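You operate a simulated robot arm through the tools that you are given. There is no shell and no other tool. Be economical: measure what you need, move in short steps, check, and stop when the job is done.

You run a simulated robot arm. Do the job below in one go: nothing can be reset, and whatever is moved stays where it is left.

## Task
Crimp the pink and the green plug and put them back.
Fine: set the size knob to the size printed on each plug; each goes back into the holder of its colour; leave the third alone.

The check looks at the end state, three seconds after you hand in, the way a careful person would. Anything else that was tipped, shoved, dropped, spilled or broken makes it a failure.

## Robot
A 7-joint arm with a four-finger gripper, fixed in place. Base frame: the origin is at the foot of the arm, x ahead of it, y to its left, z up. Lengths are in m, angles in degrees, forces in N, time in s.
Its first joint turns from -69.0 to 172.0 degrees. Payload 3.67 kg.
Tool frame: the origin (TCP) lies between the finger pads and is the grasp point; the fingertips stand 0.028 m ahead of it; z points along the fingers, y is the line along which they close. Largest opening 0.112 m; the body of the gripper starts 0.073 m behind the TCP.
Orientation is that of the tool frame in the base frame, as a unit quaternion [w, x, y, z]. With the fingers straight down and closing along the base's y, the tool's x points along the base's -x, its y along +y and its z along -z.

## Interface
- The arm moves only by the tool step_arm. Its argument "commands" is a list of rows, each a list of 7 numbers: the shift along the base's x, y, z in m, then the turn, a rotation vector about the base's x, y, z in degrees, then the finger opening in m, from 0 to 0.112. In form: [[x, y, z, ax, ay, az, fingers], ...]. A call has 1 to 12 rows; each row is the pose to reach, as a shift and turn from the pose commanded when the call began. Rows are played at 5 a second. More than 0.05 m and 8.6 degrees between two rows, or a gripper value outside its range, and nothing of the call is played. Where a pose cannot be reached the arm comes as near as it can. A force on the tool above 40 N (or 10 N above the force at the start of the call, whichever is more), or a blocked arm, ends the call early, and 0.2 s more pass. The fingers move at their own pace and stop on an object; they squeeze with about 40 N. The grip force told is the motor's: it shows also when the fingers shut on nothing. Time passes only in rows, and 0.2 s behind the last, so rows that repeat a pose let the fingers close. The reply holds the time, the measured pose of the TCP, the force on the tool along the base axes, the opening and the grip force, in the units named above and with some noise, with the torque about the TCP (base axes, N m) and any sound that the robot's microphone picked up.
- Cameras (640 x 400 px; columns grow to the right, rows downward): "scene" is fixed at [0.0497, 0.6489, 1.4305]; the picture's right is [-0.77, -0.64, 0.00], its down [-0.17, 0.21, -0.96] and it looks along [0.61, -0.74, -0.27] (base axes); focal length 356 px, centre (320, 200). "wrist" rides on the gripper at [0.06, -0.018, -0.104] in the tool frame; the picture's right is [0.29, 0.96, 0.00], its down [-0.80, 0.24, -0.55] and it looks along [-0.53, 0.16, 0.83] (tool axes); focal length 234 px, centre (320, 200).
- camera(camera): a new picture of that camera. No time passes.
- lift_body(by): slides the trunk up (or, below 0, down) by that many m; the arm rides with it, the base frame stays. It gives what a move gives, with no picture.
- pixel_to_xyz(camera, pixels): for up to 12 pixels [column, row] of the newest picture of that camera ("zoom" is the newest enlarged one), the place [x, y, z] in the base frame of the surface seen there, good to about 0.003 m. No time passes.
- inspect(camera, box): a new picture of the part [left, top, right, bottom] of that camera's present view, enlarged. No time passes.
- close_job(): hands the job in; it is judged then, once.

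Go step by step. Measure first, check grasps and placings, and put right what went wrong. The budget is 80 turns and 46 pictures, counting those below and the enlarged ones. Unless the task says otherwise, let go and move clear before handing in, and close with one line.

The tools are called as name(argument=value, ...) on one line, values as JSON. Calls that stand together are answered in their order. step_arm: Moves the arm, as the interface text tells. Its arguments: {"type":"object","properties":{"commands":{"type":"array"}},"required":["commands"]} The other tools are called the same way: lift_body (by) slides the trunk up or down; camera (camera) takes a picture; pixel_to_xyz (camera, pixels) gives the place of the surface under pixels of a picture; inspect (camera, box) takes an enlarged picture of a part of a camera's view; close_job () hands the job in.

At the start:

```text
t: 0.0
position: [0.5373, -0.0314, 1.3092]
tcp_rot: [-0.001, 0.0, 1.0, 0.0]
ft_force: [0.0, 0.0, 0.0]
wrist_torque: [-0.02, 0.01, -0.02]
finger_gap: 0.112
grasp_force: 0.0
trunk travel left (down, up): [-0.65, 0.19]
```

scene: 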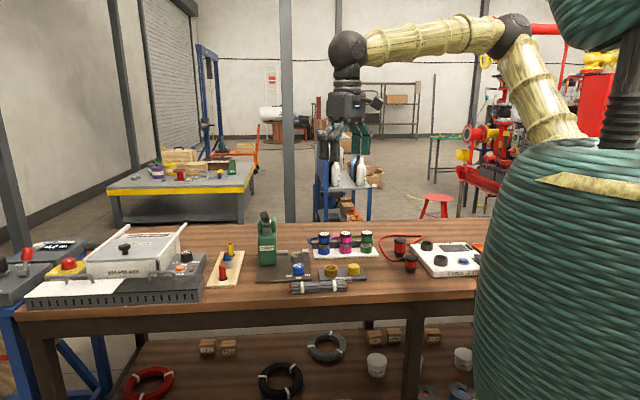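
wrist: 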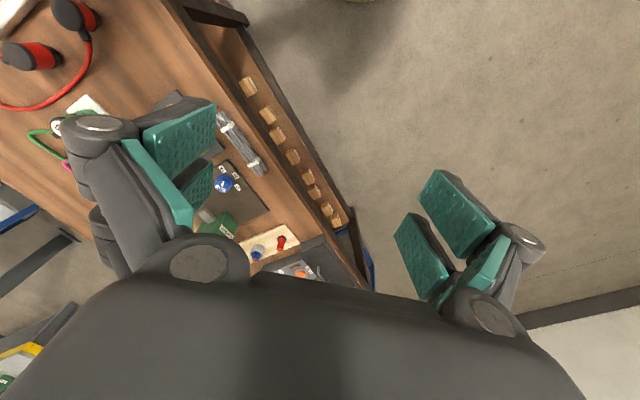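

The scene shows a bench with a green crimp machine at about (268,245), a blue knob at (298,270), and three plugs at (324–366,240). I'll zoom in on these first.

inspect(camera="scene", box=[230, 200, 400, 306])

inspect(camera="scene", box=[300, 222, 390, 278])

```text
3.76 times, centred on (315, 253) of scene
```

zoom: 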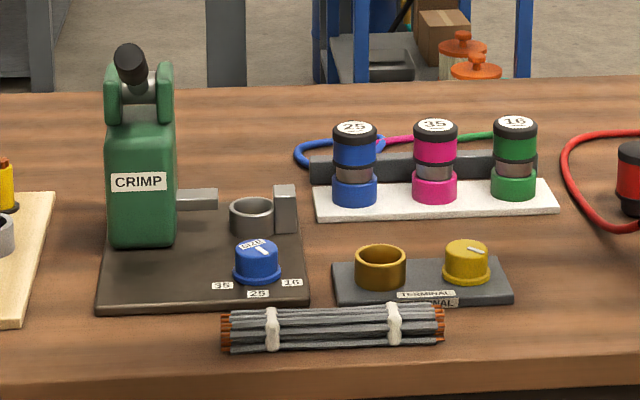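

```text
7.11 times, centred on (345, 250) of scene
```

zoom: 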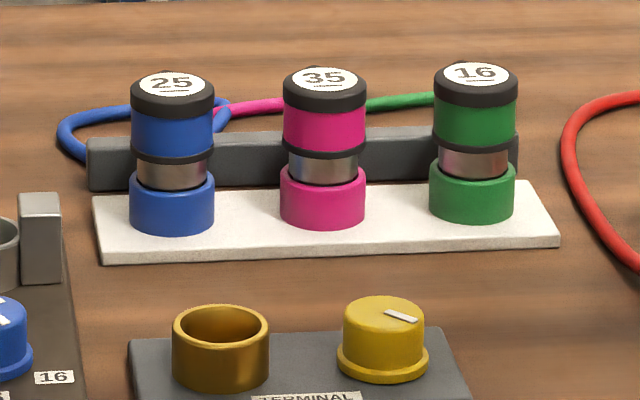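

The labels read pink 35, green 16 and blue 25. Next I'll measure the plugs and holders in this zoom.

pixel_to_xyz(camera="zoom", pixels=[[325, 78], [475, 73], [173, 84], [323, 130], [323, 165], [323, 205], [323, 245], [472, 160], [472, 200], [350, 150], [215, 318], [30, 200]])

inspect(camera="scene", box=[250, 205, 320, 289])

```text
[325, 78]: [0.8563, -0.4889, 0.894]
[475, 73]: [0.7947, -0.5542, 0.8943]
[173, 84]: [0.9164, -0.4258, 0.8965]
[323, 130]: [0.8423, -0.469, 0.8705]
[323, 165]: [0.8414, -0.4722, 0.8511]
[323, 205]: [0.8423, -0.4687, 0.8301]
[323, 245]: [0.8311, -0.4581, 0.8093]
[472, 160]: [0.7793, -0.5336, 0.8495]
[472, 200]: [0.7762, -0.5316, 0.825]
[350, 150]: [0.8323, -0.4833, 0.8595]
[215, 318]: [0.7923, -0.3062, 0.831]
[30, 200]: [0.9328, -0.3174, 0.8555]
```

```text
4.76 times, centred on (285, 247) of scene
```

zoom: 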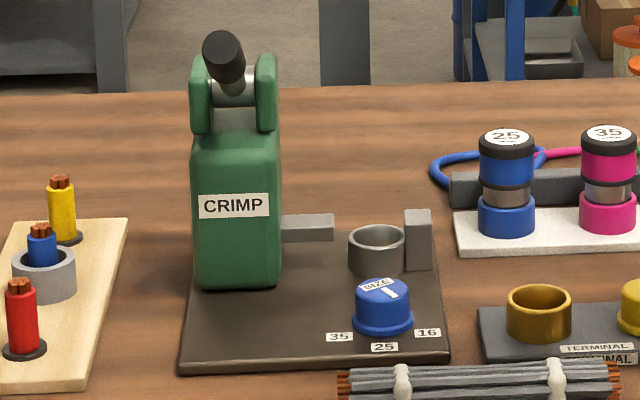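

The crimp machine has a grey cup, a ram, a stop, a blue size knob and a lever on top. I'll measure those now.

pixel_to_xyz(camera="zoom", pixels=[[376, 256], [376, 230], [352, 240], [402, 240], [419, 215], [310, 220], [383, 288], [340, 338], [384, 347], [428, 332], [225, 50], [228, 85]])

pixel_to_xyz(camera="zoom", pixels=[[205, 65], [266, 70], [235, 150], [235, 270], [330, 300], [185, 365], [445, 360], [376, 272], [382, 325], [222, 75], [270, 340], [240, 45]])

inspect(camera="scene", box=[282, 255, 318, 285])

```text
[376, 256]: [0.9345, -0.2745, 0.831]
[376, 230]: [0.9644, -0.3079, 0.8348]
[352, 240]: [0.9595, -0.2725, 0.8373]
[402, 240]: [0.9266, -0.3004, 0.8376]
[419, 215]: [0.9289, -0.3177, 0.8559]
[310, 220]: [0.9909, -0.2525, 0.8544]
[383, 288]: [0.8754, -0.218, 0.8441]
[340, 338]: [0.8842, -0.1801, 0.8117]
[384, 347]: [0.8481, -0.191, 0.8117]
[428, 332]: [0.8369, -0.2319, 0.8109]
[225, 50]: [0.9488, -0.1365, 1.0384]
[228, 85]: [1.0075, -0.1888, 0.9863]
```

```text
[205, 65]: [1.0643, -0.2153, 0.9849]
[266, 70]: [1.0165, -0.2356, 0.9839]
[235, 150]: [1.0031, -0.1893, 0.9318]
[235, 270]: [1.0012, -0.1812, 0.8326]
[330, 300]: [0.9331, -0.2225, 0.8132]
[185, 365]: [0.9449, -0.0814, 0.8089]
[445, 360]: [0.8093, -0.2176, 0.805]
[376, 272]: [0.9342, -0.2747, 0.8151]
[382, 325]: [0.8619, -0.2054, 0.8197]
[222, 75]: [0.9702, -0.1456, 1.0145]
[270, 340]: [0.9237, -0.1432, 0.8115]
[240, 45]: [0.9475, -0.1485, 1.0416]
```

```text
13.33 times, centred on (300, 270) of scene
```

zoom: 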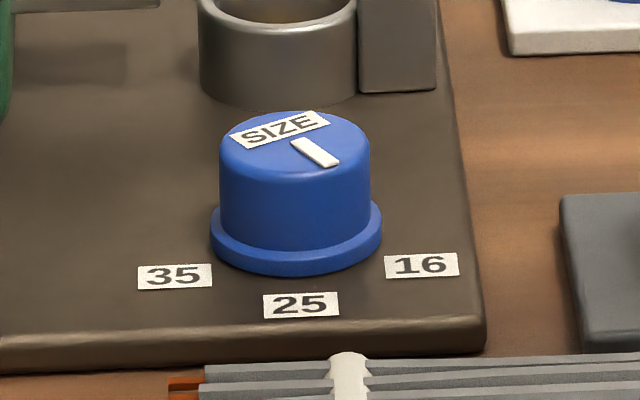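

The knob pointer looks like it's aimed near 16. I'll measure its direction, then lower the trunk a bit.

pixel_to_xyz(camera="zoom", pixels=[[298, 142], [332, 162], [295, 115], [295, 172], [225, 140], [366, 145], [175, 277], [300, 305], [421, 265], [297, 272], [213, 230], [380, 225]])

lift_body(by=-0.25)

```text
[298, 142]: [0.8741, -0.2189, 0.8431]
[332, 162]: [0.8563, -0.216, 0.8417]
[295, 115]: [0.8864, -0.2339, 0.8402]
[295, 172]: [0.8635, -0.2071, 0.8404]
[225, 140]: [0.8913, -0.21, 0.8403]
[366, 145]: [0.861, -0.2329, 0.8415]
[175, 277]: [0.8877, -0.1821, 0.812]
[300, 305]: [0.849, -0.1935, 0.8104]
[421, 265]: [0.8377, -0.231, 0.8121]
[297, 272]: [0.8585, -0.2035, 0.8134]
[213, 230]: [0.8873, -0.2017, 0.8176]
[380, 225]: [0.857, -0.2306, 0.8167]
```

```text
t: 2.6
position: [0.5371, -0.0314, 1.0595]
tcp_rot: [0.0, 0.0, 1.0, 0.0]
ft_force: [0.4, -0.5, -0.6]
wrist_torque: [0.01, 0.0, -0.02]
finger_gap: 0.112
grasp_force: 0.1
trunk travel left (down, up): [-0.4, 0.44]
```

The knob centre is about (0.8755,-0.221). The marks sit at roughly 74° (35), 134° (25) and 194° (16), and the pointer is at about 168°. I'll move in with a 47° yaw for a wrist view.

step_arm(commands=[[0.03, -0.03, 0.005, 0, 0, 6, 0.112], [0.06, -0.06, 0.01, 0, 0, 12, 0.112], [0.09, -0.09, 0.02, 0, 0, 18, 0.112], [0.12, -0.12, 0.02, 0, 0, 24, 0.112], [0.15, -0.15, 0.02, 0, 0, 30, 0.112], [0.17, -0.18, 0.02, 0, 0, 36, 0.112], [0.19, -0.21, 0.02, 0, 0, 42, 0.112], [0.21, -0.24, 0.02, 0, 0, 47, 0.112], [0.22, -0.26, 0.02, 0, 0, 47, 0.112]])

camera(camera="wrist")

camera(camera="scene")

```text
t: 4.6
position: [0.7154, -0.2471, 1.0675]
tcp_rot: [0.001, -0.396, 0.918, 0.002]
ft_force: [0.2, -0.1, -0.1]
wrist_torque: [0.05, -0.06, 0.01]
finger_gap: 0.1118
grasp_force: 0.1
out of reach, approached as far as the arm can: row 8, 9
trunk travel left (down, up): [-0.4, 0.44]
```

```text
39 pictures are left
```

wrist: 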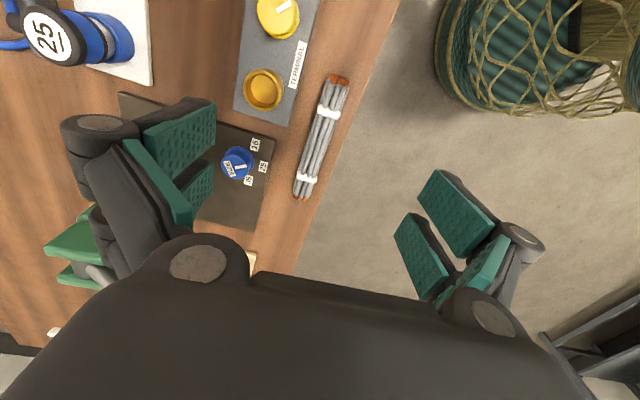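

```text
38 pictures are left
```

scene: 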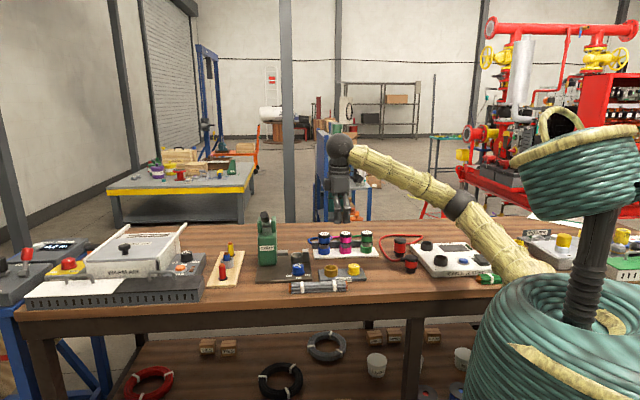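

The arm is stretched upward, so the trunk is too low for this height. I'll raise the trunk and then bring the tool down.

lift_body(by=0.18)

step_arm(commands=[[0, 0, -0.04, 0, 0, 0, 0.112], [0, 0, -0.08, 0, 0, 0, 0.112], [0, 0, -0.12, 0, 0, 0, 0.112], [0.01, 0, -0.16, 0, 0, 0, 0.112], [0.04, 0, -0.19, 0, 0, 0, 0.112], [0.08, 0, -0.2, 0, 0, 0, 0.112]])

camera(camera="wrist")

```text
t: 6.6
position: [0.7147, -0.2436, 1.2471]
tcp_rot: [0.001, -0.397, 0.918, 0.001]
ft_force: [-0.5, -0.6, -1.0]
wrist_torque: [-0.03, 0.0, 0.01]
finger_gap: 0.112
grasp_force: 0.0
trunk travel left (down, up): [-0.58, 0.26]
```

```text
t: 8.0
position: [0.7382, -0.2496, 1.069]
tcp_rot: [0.0, -0.39, 0.921, 0.002]
ft_force: [-1.0, 0.5, -0.5]
wrist_torque: [0.02, 0.04, -0.03]
finger_gap: 0.112
grasp_force: 0.0
out of reach, approached as far as the arm can: row 5, 6
trunk travel left (down, up): [-0.58, 0.26]
```

```text
37 pictures are left
```

wrist: 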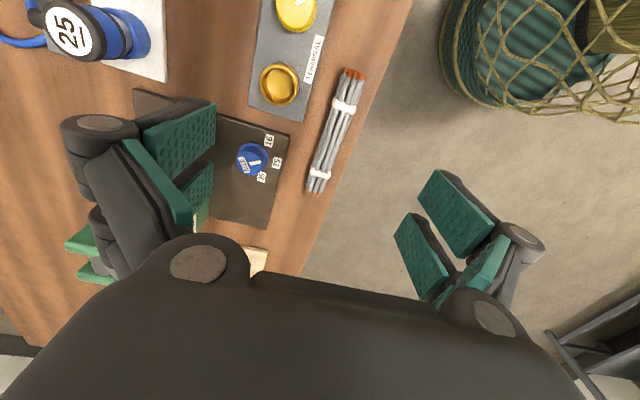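

The reach has barely changed, so I'll check the arm's configuration in the scene view.

camera(camera="scene")

```text
36 pictures are left
```

scene: 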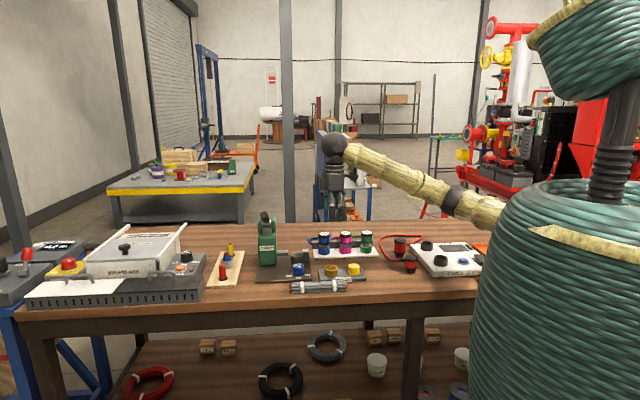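

The arm is still sloping up and straight, so I'll raise the trunk more and test the reach at a lower height.

lift_body(by=0.16)

step_arm(commands=[[0, 0, -0.04, 0, 0, 0, 0.112], [0, 0, -0.08, 0, 0, 0, 0.112], [0, 0, -0.12, 0, 0, 0, 0.112], [0.0, 0, -0.16, 0, 0, 0, 0.112], [0.02, 0, -0.17, 0, 0, 0, 0.112], [0.04, 0, -0.17, 0, 0, 0, 0.112], [0.06, 0, -0.17, 0, 0, 0, 0.112], [0.08, 0, -0.17, 0, 0, 0, 0.112]])

camera(camera="scene")

```text
t: 9.8
position: [0.7378, -0.2474, 1.2302]
tcp_rot: [0.0, -0.391, 0.92, 0.001]
ft_force: [0.2, 0.0, -0.6]
wrist_torque: [-0.01, 0.0, -0.02]
finger_gap: 0.1119
grasp_force: 0.1
trunk travel left (down, up): [-0.74, 0.1]
```

```text
t: 11.6
position: [0.7243, -0.2618, 1.052]
tcp_rot: [0.002, -0.386, 0.922, -0.005]
ft_force: [-0.2, 0.2, 0.0]
wrist_torque: [0.05, 0.0, 0.01]
finger_gap: 0.1121
grasp_force: 0.0
out of reach, approached as far as the arm can: row 2, 3, 4, 5, 6, 7, 8
trunk travel left (down, up): [-0.74, 0.1]
```

```text
35 pictures are left
```

scene: 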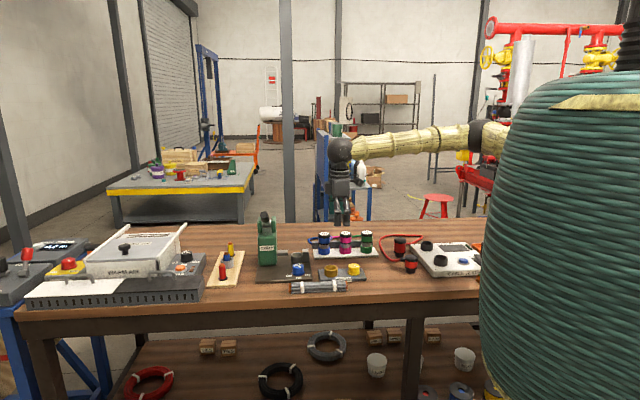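

The achieved yaw minus azimuth has stuck near 65° each time, which looks like a wrist-turn limit rather than a reach limit. I'll turn back to about 28° yaw, lower the trunk, and test the reach again.

step_arm(commands=[[0, 0, 0, 0, 0, -6, 0.112], [0, 0, 0, 0, 0, -12, 0.112], [0, 0, 0, 0, 0, -17.5, 0.112]])

lift_body(by=-0.1)

step_arm(commands=[[0.02, -0.02, 0, 0, 0, 0, 0.112], [0.04, -0.04, 0, 0, 0, 0, 0.112], [0.06, -0.06, 0, 0, 0, 0, 0.112], [0.07, -0.09, 0, 0, 0, 0, 0.112]])

camera(camera="wrist")

```text
t: 12.4
position: [0.7243, -0.2615, 1.0532]
tcp_rot: [0.001, -0.247, 0.969, 0.001]
ft_force: [-0.1, -0.2, 0.4]
wrist_torque: [-0.03, 0.01, -0.04]
finger_gap: 0.1119
grasp_force: 0.0
trunk travel left (down, up): [-0.74, 0.1]
```

```text
t: 13.7
position: [0.7235, -0.2612, 0.9529]
tcp_rot: [0.0, -0.247, 0.969, 0.001]
ft_force: [0.1, -0.1, 0.8]
wrist_torque: [-0.02, -0.02, 0.02]
finger_gap: 0.1119
grasp_force: 0.1
trunk travel left (down, up): [-0.64, 0.2]
```

```text
t: 14.7
position: [0.795, -0.3526, 0.9517]
tcp_rot: [0.001, -0.246, 0.969, 0.002]
ft_force: [-0.6, -0.3, 0.0]
wrist_torque: [-0.01, 0.03, 0.02]
finger_gap: 0.1119
grasp_force: 0.1
trunk travel left (down, up): [-0.64, 0.2]
```

```text
34 pictures are left
```

wrist: 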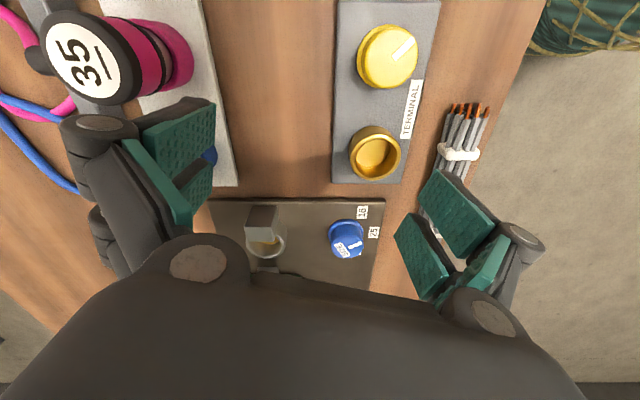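

That confirms the turn limit. Now I'll refine the knob, cup and post positions from this wrist view.

inspect(camera="wrist", box=[210, 190, 400, 290])

```text
3.37 times, centred on (305, 240) of wrist
```

zoom: 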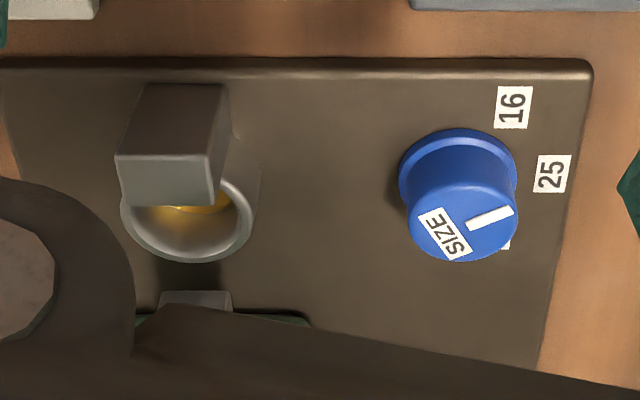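

pixel_to_xyz(camera="zoom", pixels=[[470, 220], [510, 212], [412, 220], [516, 215], [466, 258], [462, 187], [515, 107], [553, 174], [505, 247], [180, 120], [185, 255], [190, 180]])

pixel_to_xyz(camera="zoom", pixels=[[126, 215], [252, 215], [135, 215], [240, 215], [187, 245], [190, 255], [195, 210], [195, 298], [230, 298], [120, 160], [208, 160], [225, 90]])

```text
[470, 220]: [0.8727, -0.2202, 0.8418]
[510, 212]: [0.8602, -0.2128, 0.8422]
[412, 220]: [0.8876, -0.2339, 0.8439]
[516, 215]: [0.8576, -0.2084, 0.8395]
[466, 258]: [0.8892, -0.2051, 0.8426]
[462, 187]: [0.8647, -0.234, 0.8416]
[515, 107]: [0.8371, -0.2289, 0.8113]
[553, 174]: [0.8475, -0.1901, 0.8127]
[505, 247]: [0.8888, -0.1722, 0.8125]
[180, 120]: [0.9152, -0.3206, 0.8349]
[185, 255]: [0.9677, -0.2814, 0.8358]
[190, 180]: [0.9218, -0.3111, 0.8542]
```

```text
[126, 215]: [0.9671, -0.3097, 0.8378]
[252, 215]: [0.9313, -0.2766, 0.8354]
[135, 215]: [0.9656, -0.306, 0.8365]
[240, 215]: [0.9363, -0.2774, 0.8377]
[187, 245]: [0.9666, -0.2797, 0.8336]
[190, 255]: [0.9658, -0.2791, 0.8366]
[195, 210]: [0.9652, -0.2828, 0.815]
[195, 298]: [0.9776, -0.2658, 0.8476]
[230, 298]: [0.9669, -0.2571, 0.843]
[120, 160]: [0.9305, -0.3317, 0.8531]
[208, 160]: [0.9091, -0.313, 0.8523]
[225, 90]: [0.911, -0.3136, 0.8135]
```

The knob centre is (0.875,-0.2205), its top is at z 0.842, and the pointer is at about 155°. I'll move above it at 40° yaw and then descend.

step_arm(commands=[[0.02, 0.033, 0, 0, 0, 3, 0.112], [0.04, 0.066, 0, 0, 0, 6, 0.1], [0.06, 0.1, 0, 0, 0, 9, 0.08], [0.08, 0.132, 0, 0, 0, 11.5, 0.07], [0.08, 0.132, -0.03, 0, 0, 11.5, 0.07], [0.08, 0.132, -0.06, 0, 0, 11.5, 0.07]])

camera(camera="wrist")

```text
t: 16.1
position: [0.8453, -0.2562, 0.8696]
tcp_rot: [0.043, -0.292, 0.954, -0.04]
ft_force: [2.5, 0.3, 0.2]
wrist_torque: [-0.05, 0.18, 0.0]
finger_gap: 0.0698
grasp_force: 0.0
out of reach, approached as far as the arm can: row 2, 3, 4, 5, 6
trunk travel left (down, up): [-0.64, 0.2]
```

```text
32 pictures are left
```

wrist: 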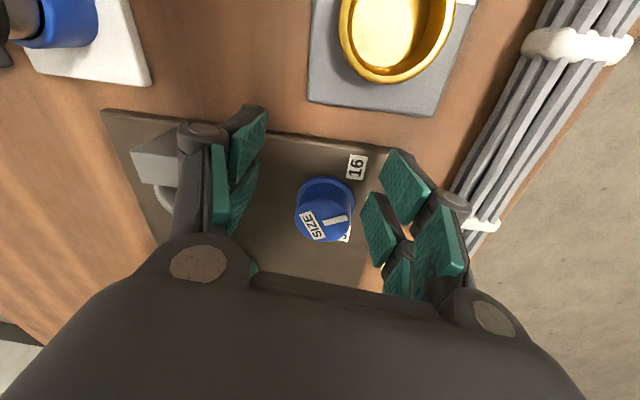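

With the trunk this high, that pose was out of reach and the tool tilted by about 7°. I'll back up, straighten the tool and lower the trunk.

step_arm(commands=[[-0.02, 0, 0.03, 1, 2, 0, 0.07], [-0.04, 0.01, 0.06, 2, 4, 0, 0.07], [-0.06, 0.02, 0.09, 2.9, 6, 0, 0.07], [-0.07, 0.03, 0.12, 2.9, 6, 0, 0.07]])

lift_body(by=-0.12)

```text
t: 17.1
position: [0.7686, -0.2247, 0.9935]
tcp_rot: [0.002, -0.295, 0.956, 0.0]
ft_force: [0.7, -0.9, 0.0]
wrist_torque: [-0.04, -0.02, 0.02]
finger_gap: 0.0702
grasp_force: 0.1
trunk travel left (down, up): [-0.64, 0.2]
```

```text
t: 18.6
position: [0.7697, -0.2257, 0.8737]
tcp_rot: [0.003, -0.294, 0.956, 0.002]
ft_force: [0.3, 0.4, -0.4]
wrist_torque: [-0.02, 0.02, -0.01]
finger_gap: 0.0701
grasp_force: 0.0
trunk travel left (down, up): [-0.52, 0.32]
```

The tool is upright again at z 0.874. Now I'll move over the knob with a small lift.

step_arm(commands=[[0.01, 0.001, 0.025, 0, 0, 2, 0.07], [0.04, 0.002, 0.035, 0, 0, 4, 0.07], [0.07, 0.004, 0.035, 0, 0, 6, 0.07], [0.095, 0.005, 0.035, 0, 0, 6, 0.07], [0.1053, 0.0052, 0.035, 0, 0, 6, 0.07]])

camera(camera="wrist")

```text
t: 19.8
position: [0.8299, -0.2225, 0.9093]
tcp_rot: [0.003, -0.336, 0.942, 0.001]
ft_force: [0.9, 0.3, 0.6]
wrist_torque: [-0.01, -0.02, 0.01]
finger_gap: 0.0702
grasp_force: 0.1
out of reach, approached as far as the arm can: row 3, 4, 5
trunk travel left (down, up): [-0.52, 0.32]
```

```text
31 pictures are left
```

wrist: 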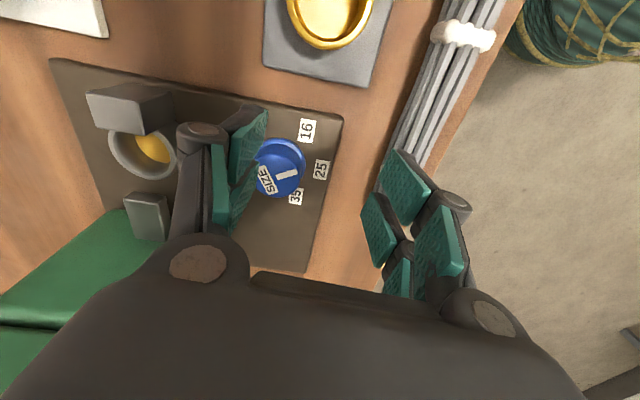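

The turn limit tightens as the arm reaches further out. I'll use a smaller yaw, around 15°.

step_arm(commands=[[0, 0, 0, 0, 0, -8, 0.07], [0, 0, 0, 0, 0, -16, 0.07], [0, 0, 0, 0, 0, -24, 0.07], [0.02, 0.0, 0, 0, 0, -24, 0.07], [0.045, 0.002, 0.0, 0, 0, -24, 0.07]])

camera(camera="wrist")

```text
t: 21.0
position: [0.8747, -0.2203, 0.9078]
tcp_rot: [0.001, -0.14, 0.99, 0.001]
ft_force: [-1.0, 0.0, 0.0]
wrist_torque: [0.04, -0.01, 0.02]
finger_gap: 0.0701
grasp_force: 0.1
trunk travel left (down, up): [-0.52, 0.32]
```

```text
30 pictures are left
```

wrist: 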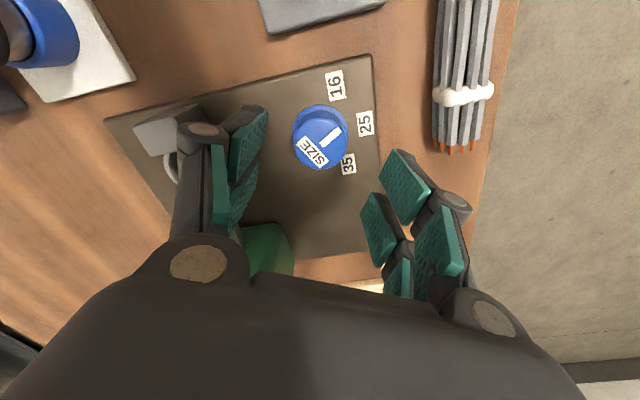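

I'm over the knob at 16° yaw. Descending and gripping.

step_arm(commands=[[0, 0, -0.02, 0, 0, 0, 0.07], [0, 0, -0.04, 0, 0, 0, 0.07], [0, 0, -0.055, 0, 0, 0, 0.07], [0, 0, -0.055, 0, 0, 0, 0.03], [0, 0, -0.055, 0, 0, 0, 0.03]])

pixel_to_xyz(camera="wrist", pixels=[[318, 146], [340, 130], [335, 85], [365, 124], [347, 164]])

```text
t: 22.2
position: [0.875, -0.2199, 0.8526]
tcp_rot: [0.002, -0.142, 0.99, 0.0]
ft_force: [-1.0, 2.1, -3.4]
wrist_torque: [0.23, -0.48, 0.03]
finger_gap: 0.0403
grasp_force: 44.9
trunk travel left (down, up): [-0.52, 0.32]
```

```text
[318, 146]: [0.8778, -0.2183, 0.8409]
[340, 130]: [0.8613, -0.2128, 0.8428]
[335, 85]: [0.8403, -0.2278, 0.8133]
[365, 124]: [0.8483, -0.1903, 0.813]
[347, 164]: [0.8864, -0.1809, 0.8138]
```

The grip is on (0.040 m, 45 N). Turning about -83° towards 35.

step_arm(commands=[[0, 0, 0, 0, 0, -7.5, 0.03], [0, 0, 0, 0, 0, -15, 0.03], [0, 0, 0, 0, 0, -22.5, 0.03], [0, 0, 0, 0, 0, -30, 0.03], [0, 0, 0, 0, 0, -37.5, 0.03], [0, 0, 0, 0, 0, -45, 0.03], [0, 0, 0, 0, 0, -52.5, 0.03], [0, 0, 0, 0, 0, -60, 0.03], [0, 0, 0, 0, 0, -67.5, 0.03], [0, 0, 0, 0, 0, -75, 0.03], [0, 0, 0, 0, 0, -83, 0.03]])

inspect(camera="scene", box=[272, 245, 324, 285])

```text
t: 24.6
position: [0.8762, -0.2178, 0.8534]
tcp_rot: [0.002, 0.551, 0.835, -0.002]
ft_force: [21.1, 29.8, -3.2]
wrist_torque: [0.2, -0.65, -0.01]
finger_gap: 0.0397
grasp_force: 45.0
trunk travel left (down, up): [-0.52, 0.32]
```

```text
10.00 times, centred on (298, 265) of scene
```

zoom: 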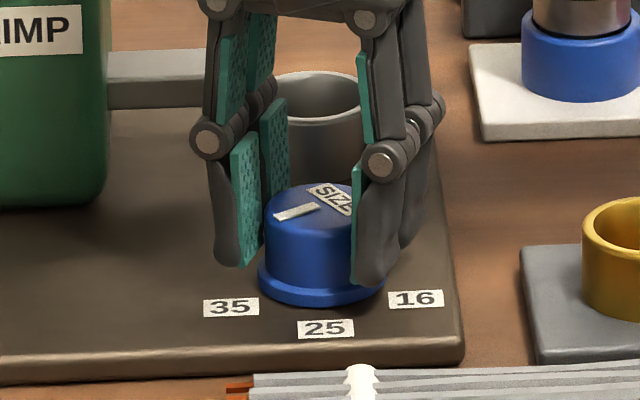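

The pointer is now on the 35 side. There's about 36 N of side load, so I'll release, rise, and measure the pointer.

step_arm(commands=[[0, 0, 0, 0, 0, 0, 0.06], [0, 0, 0, 0, 0, 0, 0.07], [0, 0, 0.03, 0, 0, 0, 0.07], [0, 0, 0.06, 0, 0, 0, 0.07]])

inspect(camera="scene", box=[282, 255, 318, 285])

pixel_to_xyz(camera="zoom", pixels=[[300, 115], [300, 170], [226, 142], [366, 142], [258, 155], [315, 145]])

```text
t: 25.6
position: [0.873, -0.2189, 0.9121]
tcp_rot: [0.001, 0.55, 0.835, -0.002]
ft_force: [-0.4, 0.0, 0.0]
wrist_torque: [-0.04, -0.04, -0.03]
finger_gap: 0.0702
grasp_force: 0.1
trunk travel left (down, up): [-0.52, 0.32]
```

```text
13.33 times, centred on (300, 270) of scene
```

zoom: 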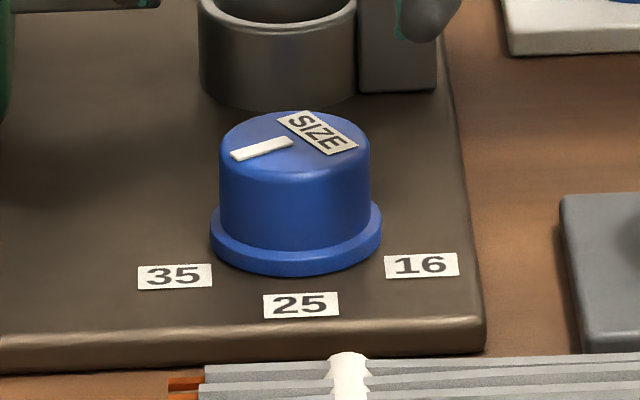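

```text
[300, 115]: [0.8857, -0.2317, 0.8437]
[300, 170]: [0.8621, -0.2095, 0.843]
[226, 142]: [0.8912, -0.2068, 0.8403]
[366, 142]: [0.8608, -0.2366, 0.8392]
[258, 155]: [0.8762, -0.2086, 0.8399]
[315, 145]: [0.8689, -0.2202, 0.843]
```

The pointer looks very close to 35. I'll check it from the wrist camera.

camera(camera="wrist")

```text
27 pictures are left
```

wrist: 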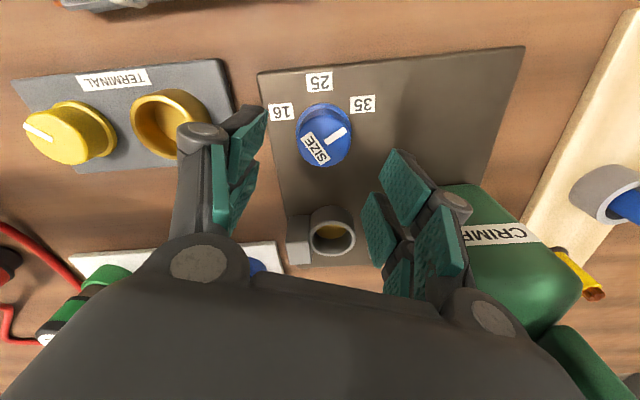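

inspect(camera="wrist", box=[260, 60, 388, 180])

pixel_to_xyz(camera="wrist", pixels=[[326, 142], [345, 129], [282, 112], [319, 82], [362, 104], [313, 233], [352, 233], [333, 215], [333, 255], [297, 225]])

```text
3.33 times, centred on (324, 120) of wrist
```

zoom: 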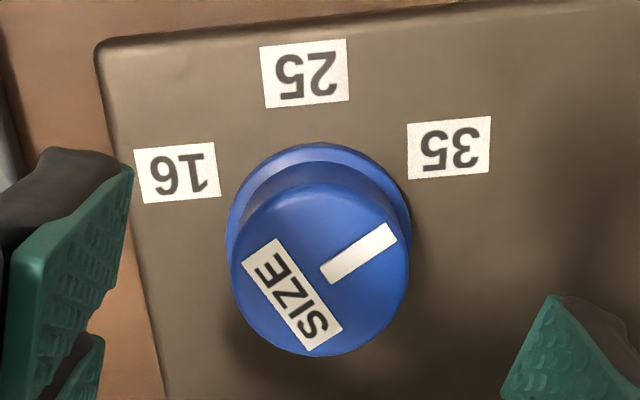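

```text
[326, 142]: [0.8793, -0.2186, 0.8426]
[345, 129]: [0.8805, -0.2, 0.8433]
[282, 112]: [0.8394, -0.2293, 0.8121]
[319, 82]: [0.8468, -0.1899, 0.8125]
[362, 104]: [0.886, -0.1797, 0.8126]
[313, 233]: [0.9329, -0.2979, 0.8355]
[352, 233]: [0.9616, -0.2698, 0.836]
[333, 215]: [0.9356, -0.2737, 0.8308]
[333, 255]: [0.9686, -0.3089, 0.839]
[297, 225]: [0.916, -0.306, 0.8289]
```

The tick lines up with 35 in the wrist zoom (about 35° against 34°). The next move is toward pink at about (0.857,-0.488), with yaw near -30°.

step_arm(commands=[[-0.02, -0.03, 0.03, 0, 0, 7, 0.075], [-0.04, -0.07, 0.05, 0, 0, 14, 0.075], [-0.06, -0.11, 0.05, 0, 0, 21, 0.075], [-0.073, -0.15, 0.05, 0, 0, 28, 0.075], [-0.073, -0.19, 0.05, 0, 0, 36, 0.075], [-0.073, -0.22, 0.05, 0, 0, 36, 0.075], [-0.05, -0.25, 0.05, 0, 0, 36, 0.075], [-0.035, -0.26, 0.05, 0, 0, 36, 0.075]])

camera(camera="wrist")

```text
t: 27.4
position: [0.8389, -0.4807, 0.964]
tcp_rot: [0.002, 0.265, 0.964, -0.002]
ft_force: [-1.1, 0.2, 0.2]
wrist_torque: [0.0, 0.0, -0.02]
finger_gap: 0.0751
grasp_force: 0.0
trunk travel left (down, up): [-0.52, 0.32]
```

```text
25 pictures are left
```

wrist: 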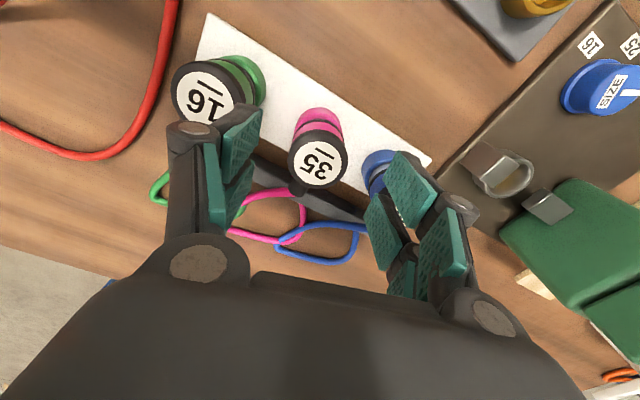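

Pink (318,160) sits between the open fingers, with its cable boot at the back (300,190). I'll measure its centre.

pixel_to_xyz(camera="wrist", pixels=[[317, 163], [291, 163], [345, 160], [319, 186], [316, 138], [299, 188], [207, 93], [325, 113], [347, 176], [205, 115], [176, 90], [235, 90]])

```text
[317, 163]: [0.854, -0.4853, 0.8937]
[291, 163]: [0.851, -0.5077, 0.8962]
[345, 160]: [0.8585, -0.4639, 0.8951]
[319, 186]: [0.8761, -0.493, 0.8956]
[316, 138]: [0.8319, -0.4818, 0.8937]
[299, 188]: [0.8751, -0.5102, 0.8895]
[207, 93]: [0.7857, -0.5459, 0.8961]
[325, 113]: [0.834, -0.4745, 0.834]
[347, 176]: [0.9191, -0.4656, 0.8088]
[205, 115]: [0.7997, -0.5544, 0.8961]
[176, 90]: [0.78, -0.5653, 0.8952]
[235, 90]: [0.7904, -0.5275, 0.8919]
```

The pink centre is about (0.8545,-0.4865). I'll centre on it, descend to z≈0.881 and grip.

step_arm(commands=[[0.0156, -0.0058, 0, 0, 0, 0, 0.075], [0.0156, -0.0058, -0.03, 0, 0, 0, 0.075], [0.0156, -0.0058, -0.06, 0, 0, 0, 0.075], [0.0156, -0.0058, -0.083, 0, 0, 0, 0.075], [0.0156, -0.0058, -0.083, 0, 0, 0, 0.035], [0.0156, -0.0058, -0.083, 0, 0, 0, 0.035]])

inspect(camera="scene", box=[300, 200, 400, 280])

```text
t: 28.8
position: [0.8545, -0.4864, 0.8789]
tcp_rot: [0.002, 0.266, 0.964, 0.0]
ft_force: [0.8, -2.0, 1.0]
wrist_torque: [-0.06, 0.0, -0.02]
finger_gap: 0.0459
grasp_force: 40.1
trunk travel left (down, up): [-0.52, 0.32]
```

```text
5.00 times, centred on (350, 240) of scene
```

zoom: 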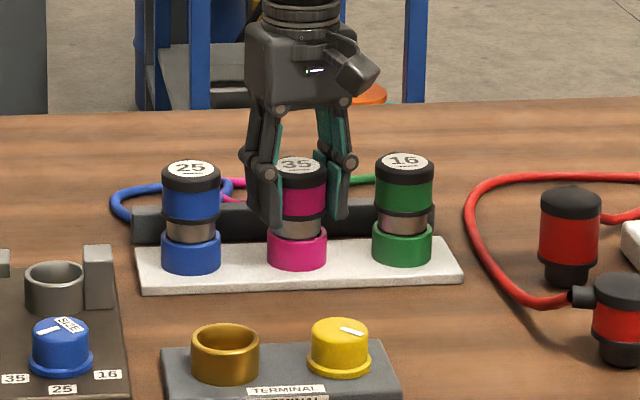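

The plug is gripped with almost no side force. I'll lift it straight up and check.

step_arm(commands=[[0, 0, 0.025, 0, 0, 0, 0.035], [0, 0, 0.05, 0, 0, 0, 0.035], [0, 0, 0.08, 0, 0, 0, 0.035], [-0.015, 0.015, 0.105, 0, 0, 0, 0.035]])

inspect(camera="scene", box=[290, 190, 390, 270])

```text
t: 29.8
position: [0.8402, -0.4701, 0.9863]
tcp_rot: [0.001, 0.265, 0.964, -0.001]
ft_force: [0.5, 0.5, 0.2]
wrist_torque: [-0.03, 0.0, -0.01]
finger_gap: 0.035
grasp_force: 0.0
trunk travel left (down, up): [-0.52, 0.32]
```

```text
5.00 times, centred on (340, 230) of scene
```

zoom: 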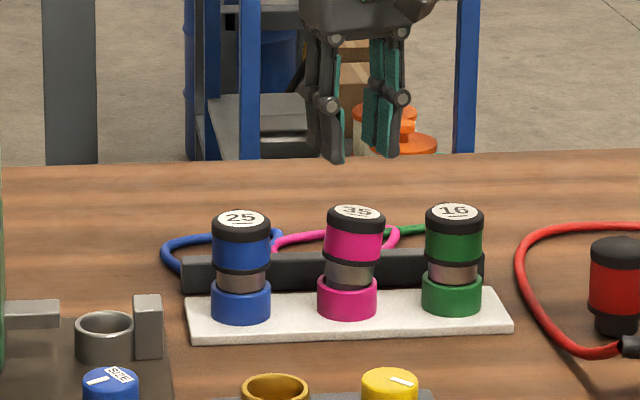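

The fingers slipped off: the gap is now 0.035 with no grip force, and pink is left slightly tilted in its holder. I'll look closely.

inspect(camera="scene", box=[322, 222, 372, 262])

camera(camera="wrist")

pixel_to_xyz(camera="zoom", pixels=[[300, 95], [250, 100], [345, 100], [300, 70], [300, 150], [280, 250], [290, 200], [430, 90]])

```text
10.00 times, centred on (347, 242) of scene
```

zoom: 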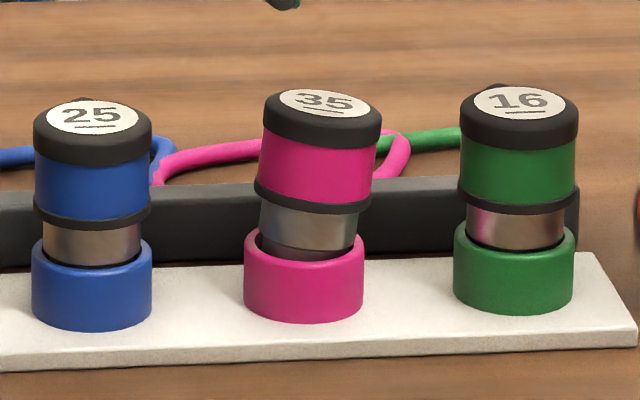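

```text
21 pictures are left
```

wrist: 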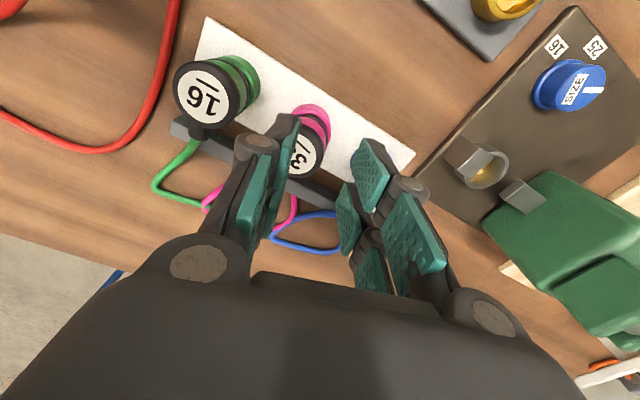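

```text
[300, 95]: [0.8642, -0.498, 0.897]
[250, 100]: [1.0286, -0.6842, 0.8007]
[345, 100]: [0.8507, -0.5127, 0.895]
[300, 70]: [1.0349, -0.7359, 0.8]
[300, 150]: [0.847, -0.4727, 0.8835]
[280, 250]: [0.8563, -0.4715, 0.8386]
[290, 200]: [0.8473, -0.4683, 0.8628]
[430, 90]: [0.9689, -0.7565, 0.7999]
```

Pink leans about 8° towards green and slightly back. I'll re-grip lower with a wider opening, square the plug with the pads, and squeeze fully.

step_arm(commands=[[0.0163, -0.0209, -0.01, 0, 0, 0, 0.088], [0.0163, -0.0209, -0.01, 0, 0, 0, 0.088], [0.0163, -0.0209, -0.04, 0, 0, 0, 0.088], [0.0163, -0.0209, -0.07, 0, 0, 0, 0.088], [0.0163, -0.0209, -0.095, 0, 0, 0, 0.088], [0.0163, -0.0209, -0.113, 0, 0, 0, 0.088], [0.0163, -0.0209, -0.113, 0, 0, 0, 0.05], [0.0163, -0.0209, -0.113, 0, 0, 0, 0.0], [0.0163, -0.0209, -0.113, 0, 0, 0, 0.0]])

inspect(camera="scene", box=[322, 212, 372, 262])

```text
t: 31.8
position: [0.8575, -0.4908, 0.871]
tcp_rot: [0.002, 0.265, 0.964, -0.001]
ft_force: [0.4, 0.7, -0.3]
wrist_torque: [0.04, 0.0, -0.01]
finger_gap: 0.0465
grasp_force: 39.8
trunk travel left (down, up): [-0.52, 0.32]
```

```text
8.00 times, centred on (347, 237) of scene
```

zoom: 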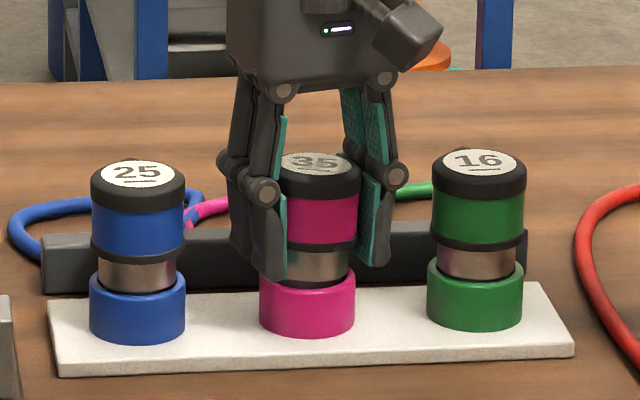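

Pink is upright again and gripped at 0.0465 m. I'll lift slowly this time.

step_arm(commands=[[0, 0, 0.003, 0, 0, 0, 0], [0, 0, 0.006, 0, 0, 0, 0], [0, 0, 0.009, 0, 0, 0, 0], [0, 0, 0.012, 0, 0, 0, 0], [0, 0, 0.016, 0, 0, 0, 0], [0, 0, 0.02, 0, 0, 0, 0]])

inspect(camera="scene", box=[322, 212, 372, 262])

```text
t: 33.2
position: [0.8562, -0.4909, 0.8915]
tcp_rot: [0.001, 0.266, 0.964, -0.001]
ft_force: [0.2, -0.1, -1.2]
wrist_torque: [-0.05, 0.01, 0.01]
finger_gap: 0.046
grasp_force: 39.9
trunk travel left (down, up): [-0.52, 0.32]
```

```text
8.00 times, centred on (347, 237) of scene
```

zoom: 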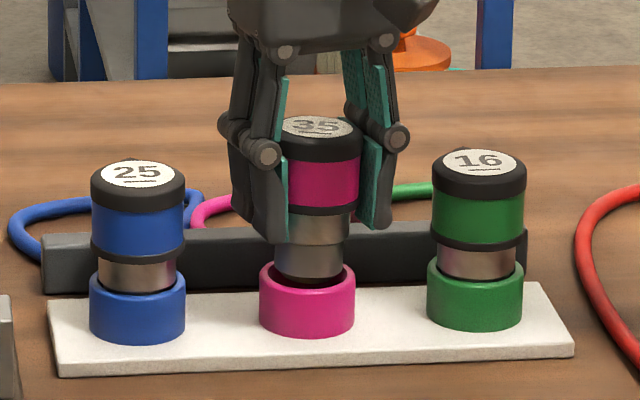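

The plug is coming out cleanly. I'll keep lifting gently, then carry it over to the cup while turning to about +8°.

step_arm(commands=[[0, 0, 0.012, 0, 0, 0, 0], [0, 0, 0.024, 0, 0, 0, 0], [0, 0, 0.036, 0, 0, 0, 0], [0, 0, 0.048, 0, 0, 0, 0], [0, 0, 0.06, 0, 0, 0, 0], [0, 0, 0.075, 0, 0, 0, 0], [0, 0, 0.09, 0, 0, 0, 0]])

step_arm(commands=[[0.0, 0.02, 0, 0, 0, 3, 0], [0.005, 0.04, 0, 0, 0, 7, 0], [0.01, 0.065, 0, 0, 0, 11, 0], [0.015, 0.09, 0, 0, 0, 15, 0], [0.025, 0.115, 0, 0, 0, 19, 0], [0.04, 0.14, 0, 0, 0, 23, 0], [0.055, 0.165, 0, 0, 0, 27, 0], [0.07, 0.185, 0, 0, 0, 31, 0], [0.085, 0.2, 0, 0, 0, 35, 0], [0.09, 0.2, 0, 0, 0, 38, 0]])

inspect(camera="scene", box=[250, 190, 350, 270])

```text
t: 34.8
position: [0.8577, -0.4913, 0.9826]
tcp_rot: [0.002, 0.265, 0.964, -0.001]
ft_force: [0.2, -0.2, -0.8]
wrist_torque: [0.04, -0.01, -0.02]
finger_gap: 0.0457
grasp_force: 39.8
trunk travel left (down, up): [-0.52, 0.32]
```

```text
t: 37.0
position: [0.9477, -0.292, 0.9817]
tcp_rot: [0.001, -0.063, 0.998, 0.0]
ft_force: [-0.3, 0.3, -1.3]
wrist_torque: [0.01, 0.0, 0.01]
finger_gap: 0.0454
grasp_force: 40.3
trunk travel left (down, up): [-0.52, 0.32]
```

```text
5.00 times, centred on (300, 230) of scene
```

zoom: 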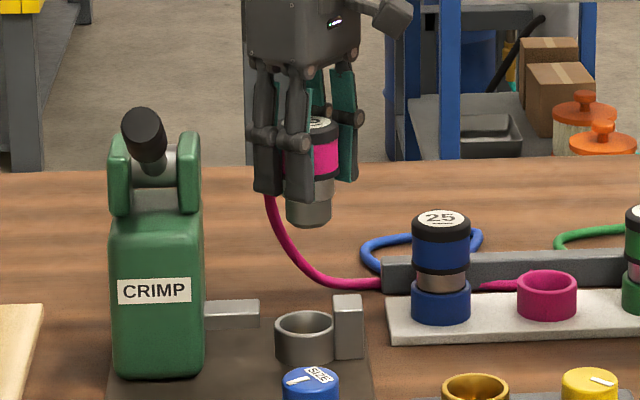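

The plug hangs free with its cable behind blue. I'll measure the cup rim and the empty pink holder's rim to get the alignment.

pixel_to_xyz(camera="zoom", pixels=[[276, 325], [332, 323], [304, 337], [304, 313], [283, 333], [326, 332], [519, 285], [576, 283], [547, 299], [547, 272], [525, 294], [570, 292]])

inspect(camera="wrist", box=[200, 60, 440, 280])

```text
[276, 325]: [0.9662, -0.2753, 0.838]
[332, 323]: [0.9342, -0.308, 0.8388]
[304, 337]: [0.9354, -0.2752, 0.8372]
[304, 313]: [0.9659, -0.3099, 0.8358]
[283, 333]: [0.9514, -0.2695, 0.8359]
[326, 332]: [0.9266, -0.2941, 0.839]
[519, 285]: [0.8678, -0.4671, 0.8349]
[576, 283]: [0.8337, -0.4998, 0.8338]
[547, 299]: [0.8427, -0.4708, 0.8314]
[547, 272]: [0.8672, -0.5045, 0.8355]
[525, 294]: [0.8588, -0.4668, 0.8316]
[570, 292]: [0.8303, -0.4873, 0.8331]
```

```text
1.82 times, centred on (320, 170) of wrist
```

zoom: 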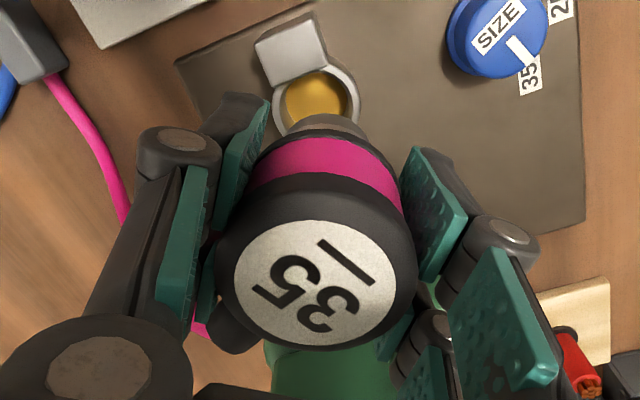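

I'll measure where the plug top sits relative to the TCP.

pixel_to_xyz(camera="zoom", pixels=[[236, 288], [395, 281], [312, 223], [322, 345], [316, 284], [355, 92], [277, 95], [318, 65], [320, 118], [318, 95]])

```text
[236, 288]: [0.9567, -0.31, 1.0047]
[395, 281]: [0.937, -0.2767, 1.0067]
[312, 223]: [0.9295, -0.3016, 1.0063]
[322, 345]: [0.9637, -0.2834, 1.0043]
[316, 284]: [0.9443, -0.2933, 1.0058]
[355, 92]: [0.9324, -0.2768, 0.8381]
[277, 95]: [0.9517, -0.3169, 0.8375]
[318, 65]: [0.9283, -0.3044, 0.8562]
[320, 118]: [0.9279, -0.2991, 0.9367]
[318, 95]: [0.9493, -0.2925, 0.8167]
```

The plug axis is nearly at the TCP. I'll shift (+0.0045,+0.001) and lower it to just above the cup.

step_arm(commands=[[0.0045, 0.001, -0.015, 0, 0, 0, 0], [0.0045, 0.001, -0.03, 0, 0, 0, 0], [0.0045, 0.001, -0.045, 0, 0, 0, 0], [0.0045, 0.001, -0.06, 0, 0, 0, 0], [0.0045, 0.001, -0.07, 0, 0, 0, 0], [0.0045, 0.001, -0.078, 0, 0, 0, 0]])

inspect(camera="scene", box=[272, 222, 332, 270])

```text
t: 38.4
position: [0.9519, -0.2894, 0.9036]
tcp_rot: [0.002, -0.063, 0.998, 0.0]
ft_force: [0.9, -0.8, -1.3]
wrist_torque: [0.01, -0.02, 0.0]
finger_gap: 0.0449
grasp_force: 39.5
trunk travel left (down, up): [-0.52, 0.32]
```

```text
8.33 times, centred on (302, 246) of scene
```

zoom: 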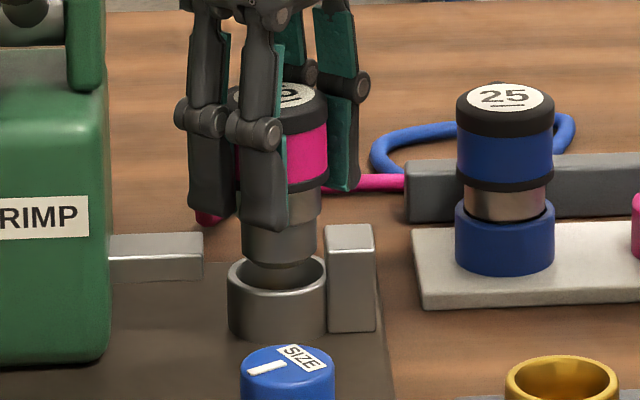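

The plug (column 280) lines up with the cup (column 277). Inserting slowly.

step_arm(commands=[[-0.0005, -0.001, -0.005, 0, 0, 0, 0], [-0.001, -0.0015, -0.009, 0, 0, 0, 0], [-0.001, -0.0015, -0.013, 0, 0, 0, 0], [-0.001, -0.0015, -0.017, 0, 0, 0, 0], [-0.001, -0.0015, -0.021, 0, 0, 0, 0], [-0.001, -0.0015, -0.025, 0, 0, 0, 0], [-0.001, -0.0015, -0.029, 0, 0, 0, 0]])

inspect(camera="scene", box=[272, 222, 332, 270])

```text
t: 39.7
position: [0.9532, -0.2947, 0.8851]
tcp_rot: [0.006, -0.062, 0.998, 0.001]
ft_force: [0.2, 0.2, -2.0]
wrist_torque: [0.04, 0.01, -0.01]
finger_gap: 0.0447
grasp_force: 40.3
trunk travel left (down, up): [-0.52, 0.32]
stopped in row 6: the force on the tool passed its limit at 44 N (the readings are from after the stop); the commanded pose is now the measured one
```

```text
8.33 times, centred on (302, 246) of scene
```

zoom: 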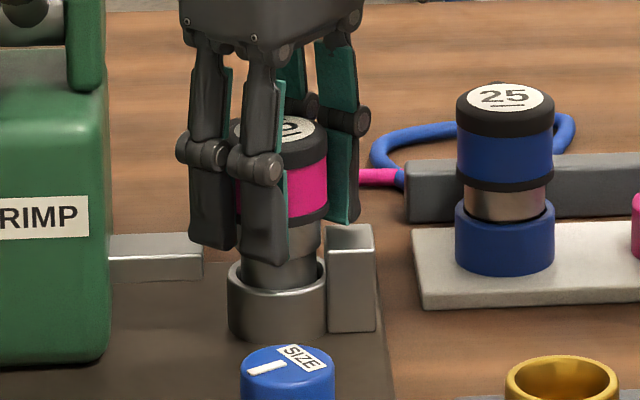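

The -y fingertip (z≈0.857) has met the top of the post, with the plug already about 1 cm into the cup. I'll open the fingers slightly so it drops the rest of the way between them.

step_arm(commands=[[-0.001, 0.002, 0.001, 0, 0, 0, 0.044], [-0.001, 0.002, 0.001, 0, 0, 0, 0.052], [-0.001, 0.002, 0.001, 0, 0, 0, 0.056], [-0.001, 0.002, 0.001, 0, 0, 0, 0.056]])

inspect(camera="scene", box=[272, 222, 332, 270])

```text
t: 40.7
position: [0.9517, -0.2907, 0.8891]
tcp_rot: [0.007, -0.062, 0.998, 0.001]
ft_force: [-0.2, -0.1, 0.1]
wrist_torque: [0.01, -0.01, 0.02]
finger_gap: 0.0559
grasp_force: 0.1
trunk travel left (down, up): [-0.52, 0.32]
```

```text
8.33 times, centred on (302, 246) of scene
```

zoom: 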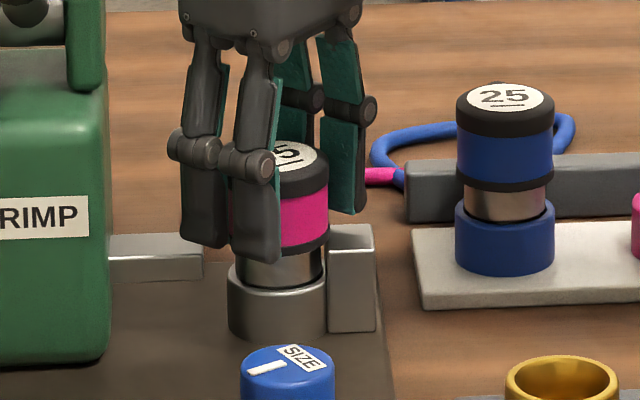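

The plug has dropped in and stands upright in the cup. I'll rise clear, raise the trunk for the lever, and look at the lever from above.

step_arm(commands=[[0, 0, 0.015, 0, 0, 0, 0.06], [0, 0, 0.035, 0, 0, 0, 0.06], [0, 0, 0.06, 0, 0, 0, 0.06], [0, 0, 0.085, 0, 0, 0, 0.06], [-0.02, 0, 0.1, 0, 0, 0, 0.03], [-0.04, 0, 0.1, 0, 0, 0, 0.0]])

lift_body(by=0.13)

step_arm(commands=[[0, 0.03, 0, 0, 0, 0, 0], [0.0, 0.06, 0, 0, 0, 0, 0], [0.01, 0.09, 0, 0, 0, 0, 0], [0.02, 0.12, 0, 0, 0, 0, 0]])

camera(camera="wrist")

```text
t: 42.1
position: [0.9093, -0.2913, 0.9882]
tcp_rot: [0.007, -0.062, 0.998, 0.001]
ft_force: [0.5, -0.7, -0.5]
wrist_torque: [0.01, 0.01, 0.01]
finger_gap: 0.0
grasp_force: 35.5
trunk travel left (down, up): [-0.52, 0.32]
```

```text
t: 43.7
position: [0.9119, -0.2907, 1.1186]
tcp_rot: [0.007, -0.062, 0.998, 0.0]
ft_force: [1.2, -0.8, -0.7]
wrist_torque: [-0.01, 0.02, 0.0]
finger_gap: 0.0
grasp_force: 35.2
trunk travel left (down, up): [-0.65, 0.19]
```

```text
t: 44.7
position: [0.9306, -0.1687, 1.1183]
tcp_rot: [0.006, -0.062, 0.998, -0.001]
ft_force: [0.2, 0.7, -1.2]
wrist_torque: [-0.06, -0.01, -0.01]
finger_gap: 0.0
grasp_force: 35.8
trunk travel left (down, up): [-0.65, 0.19]
```

```text
13 pictures are left
```

wrist: 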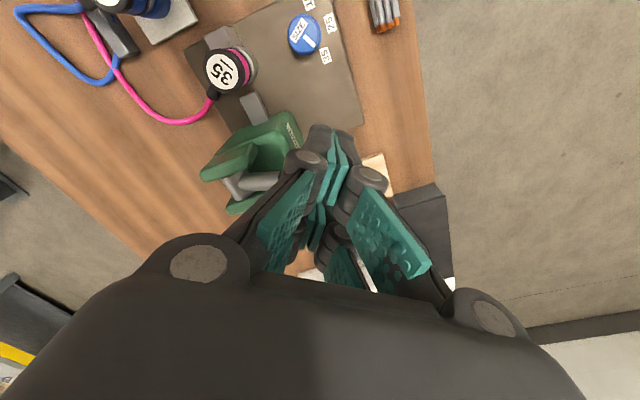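

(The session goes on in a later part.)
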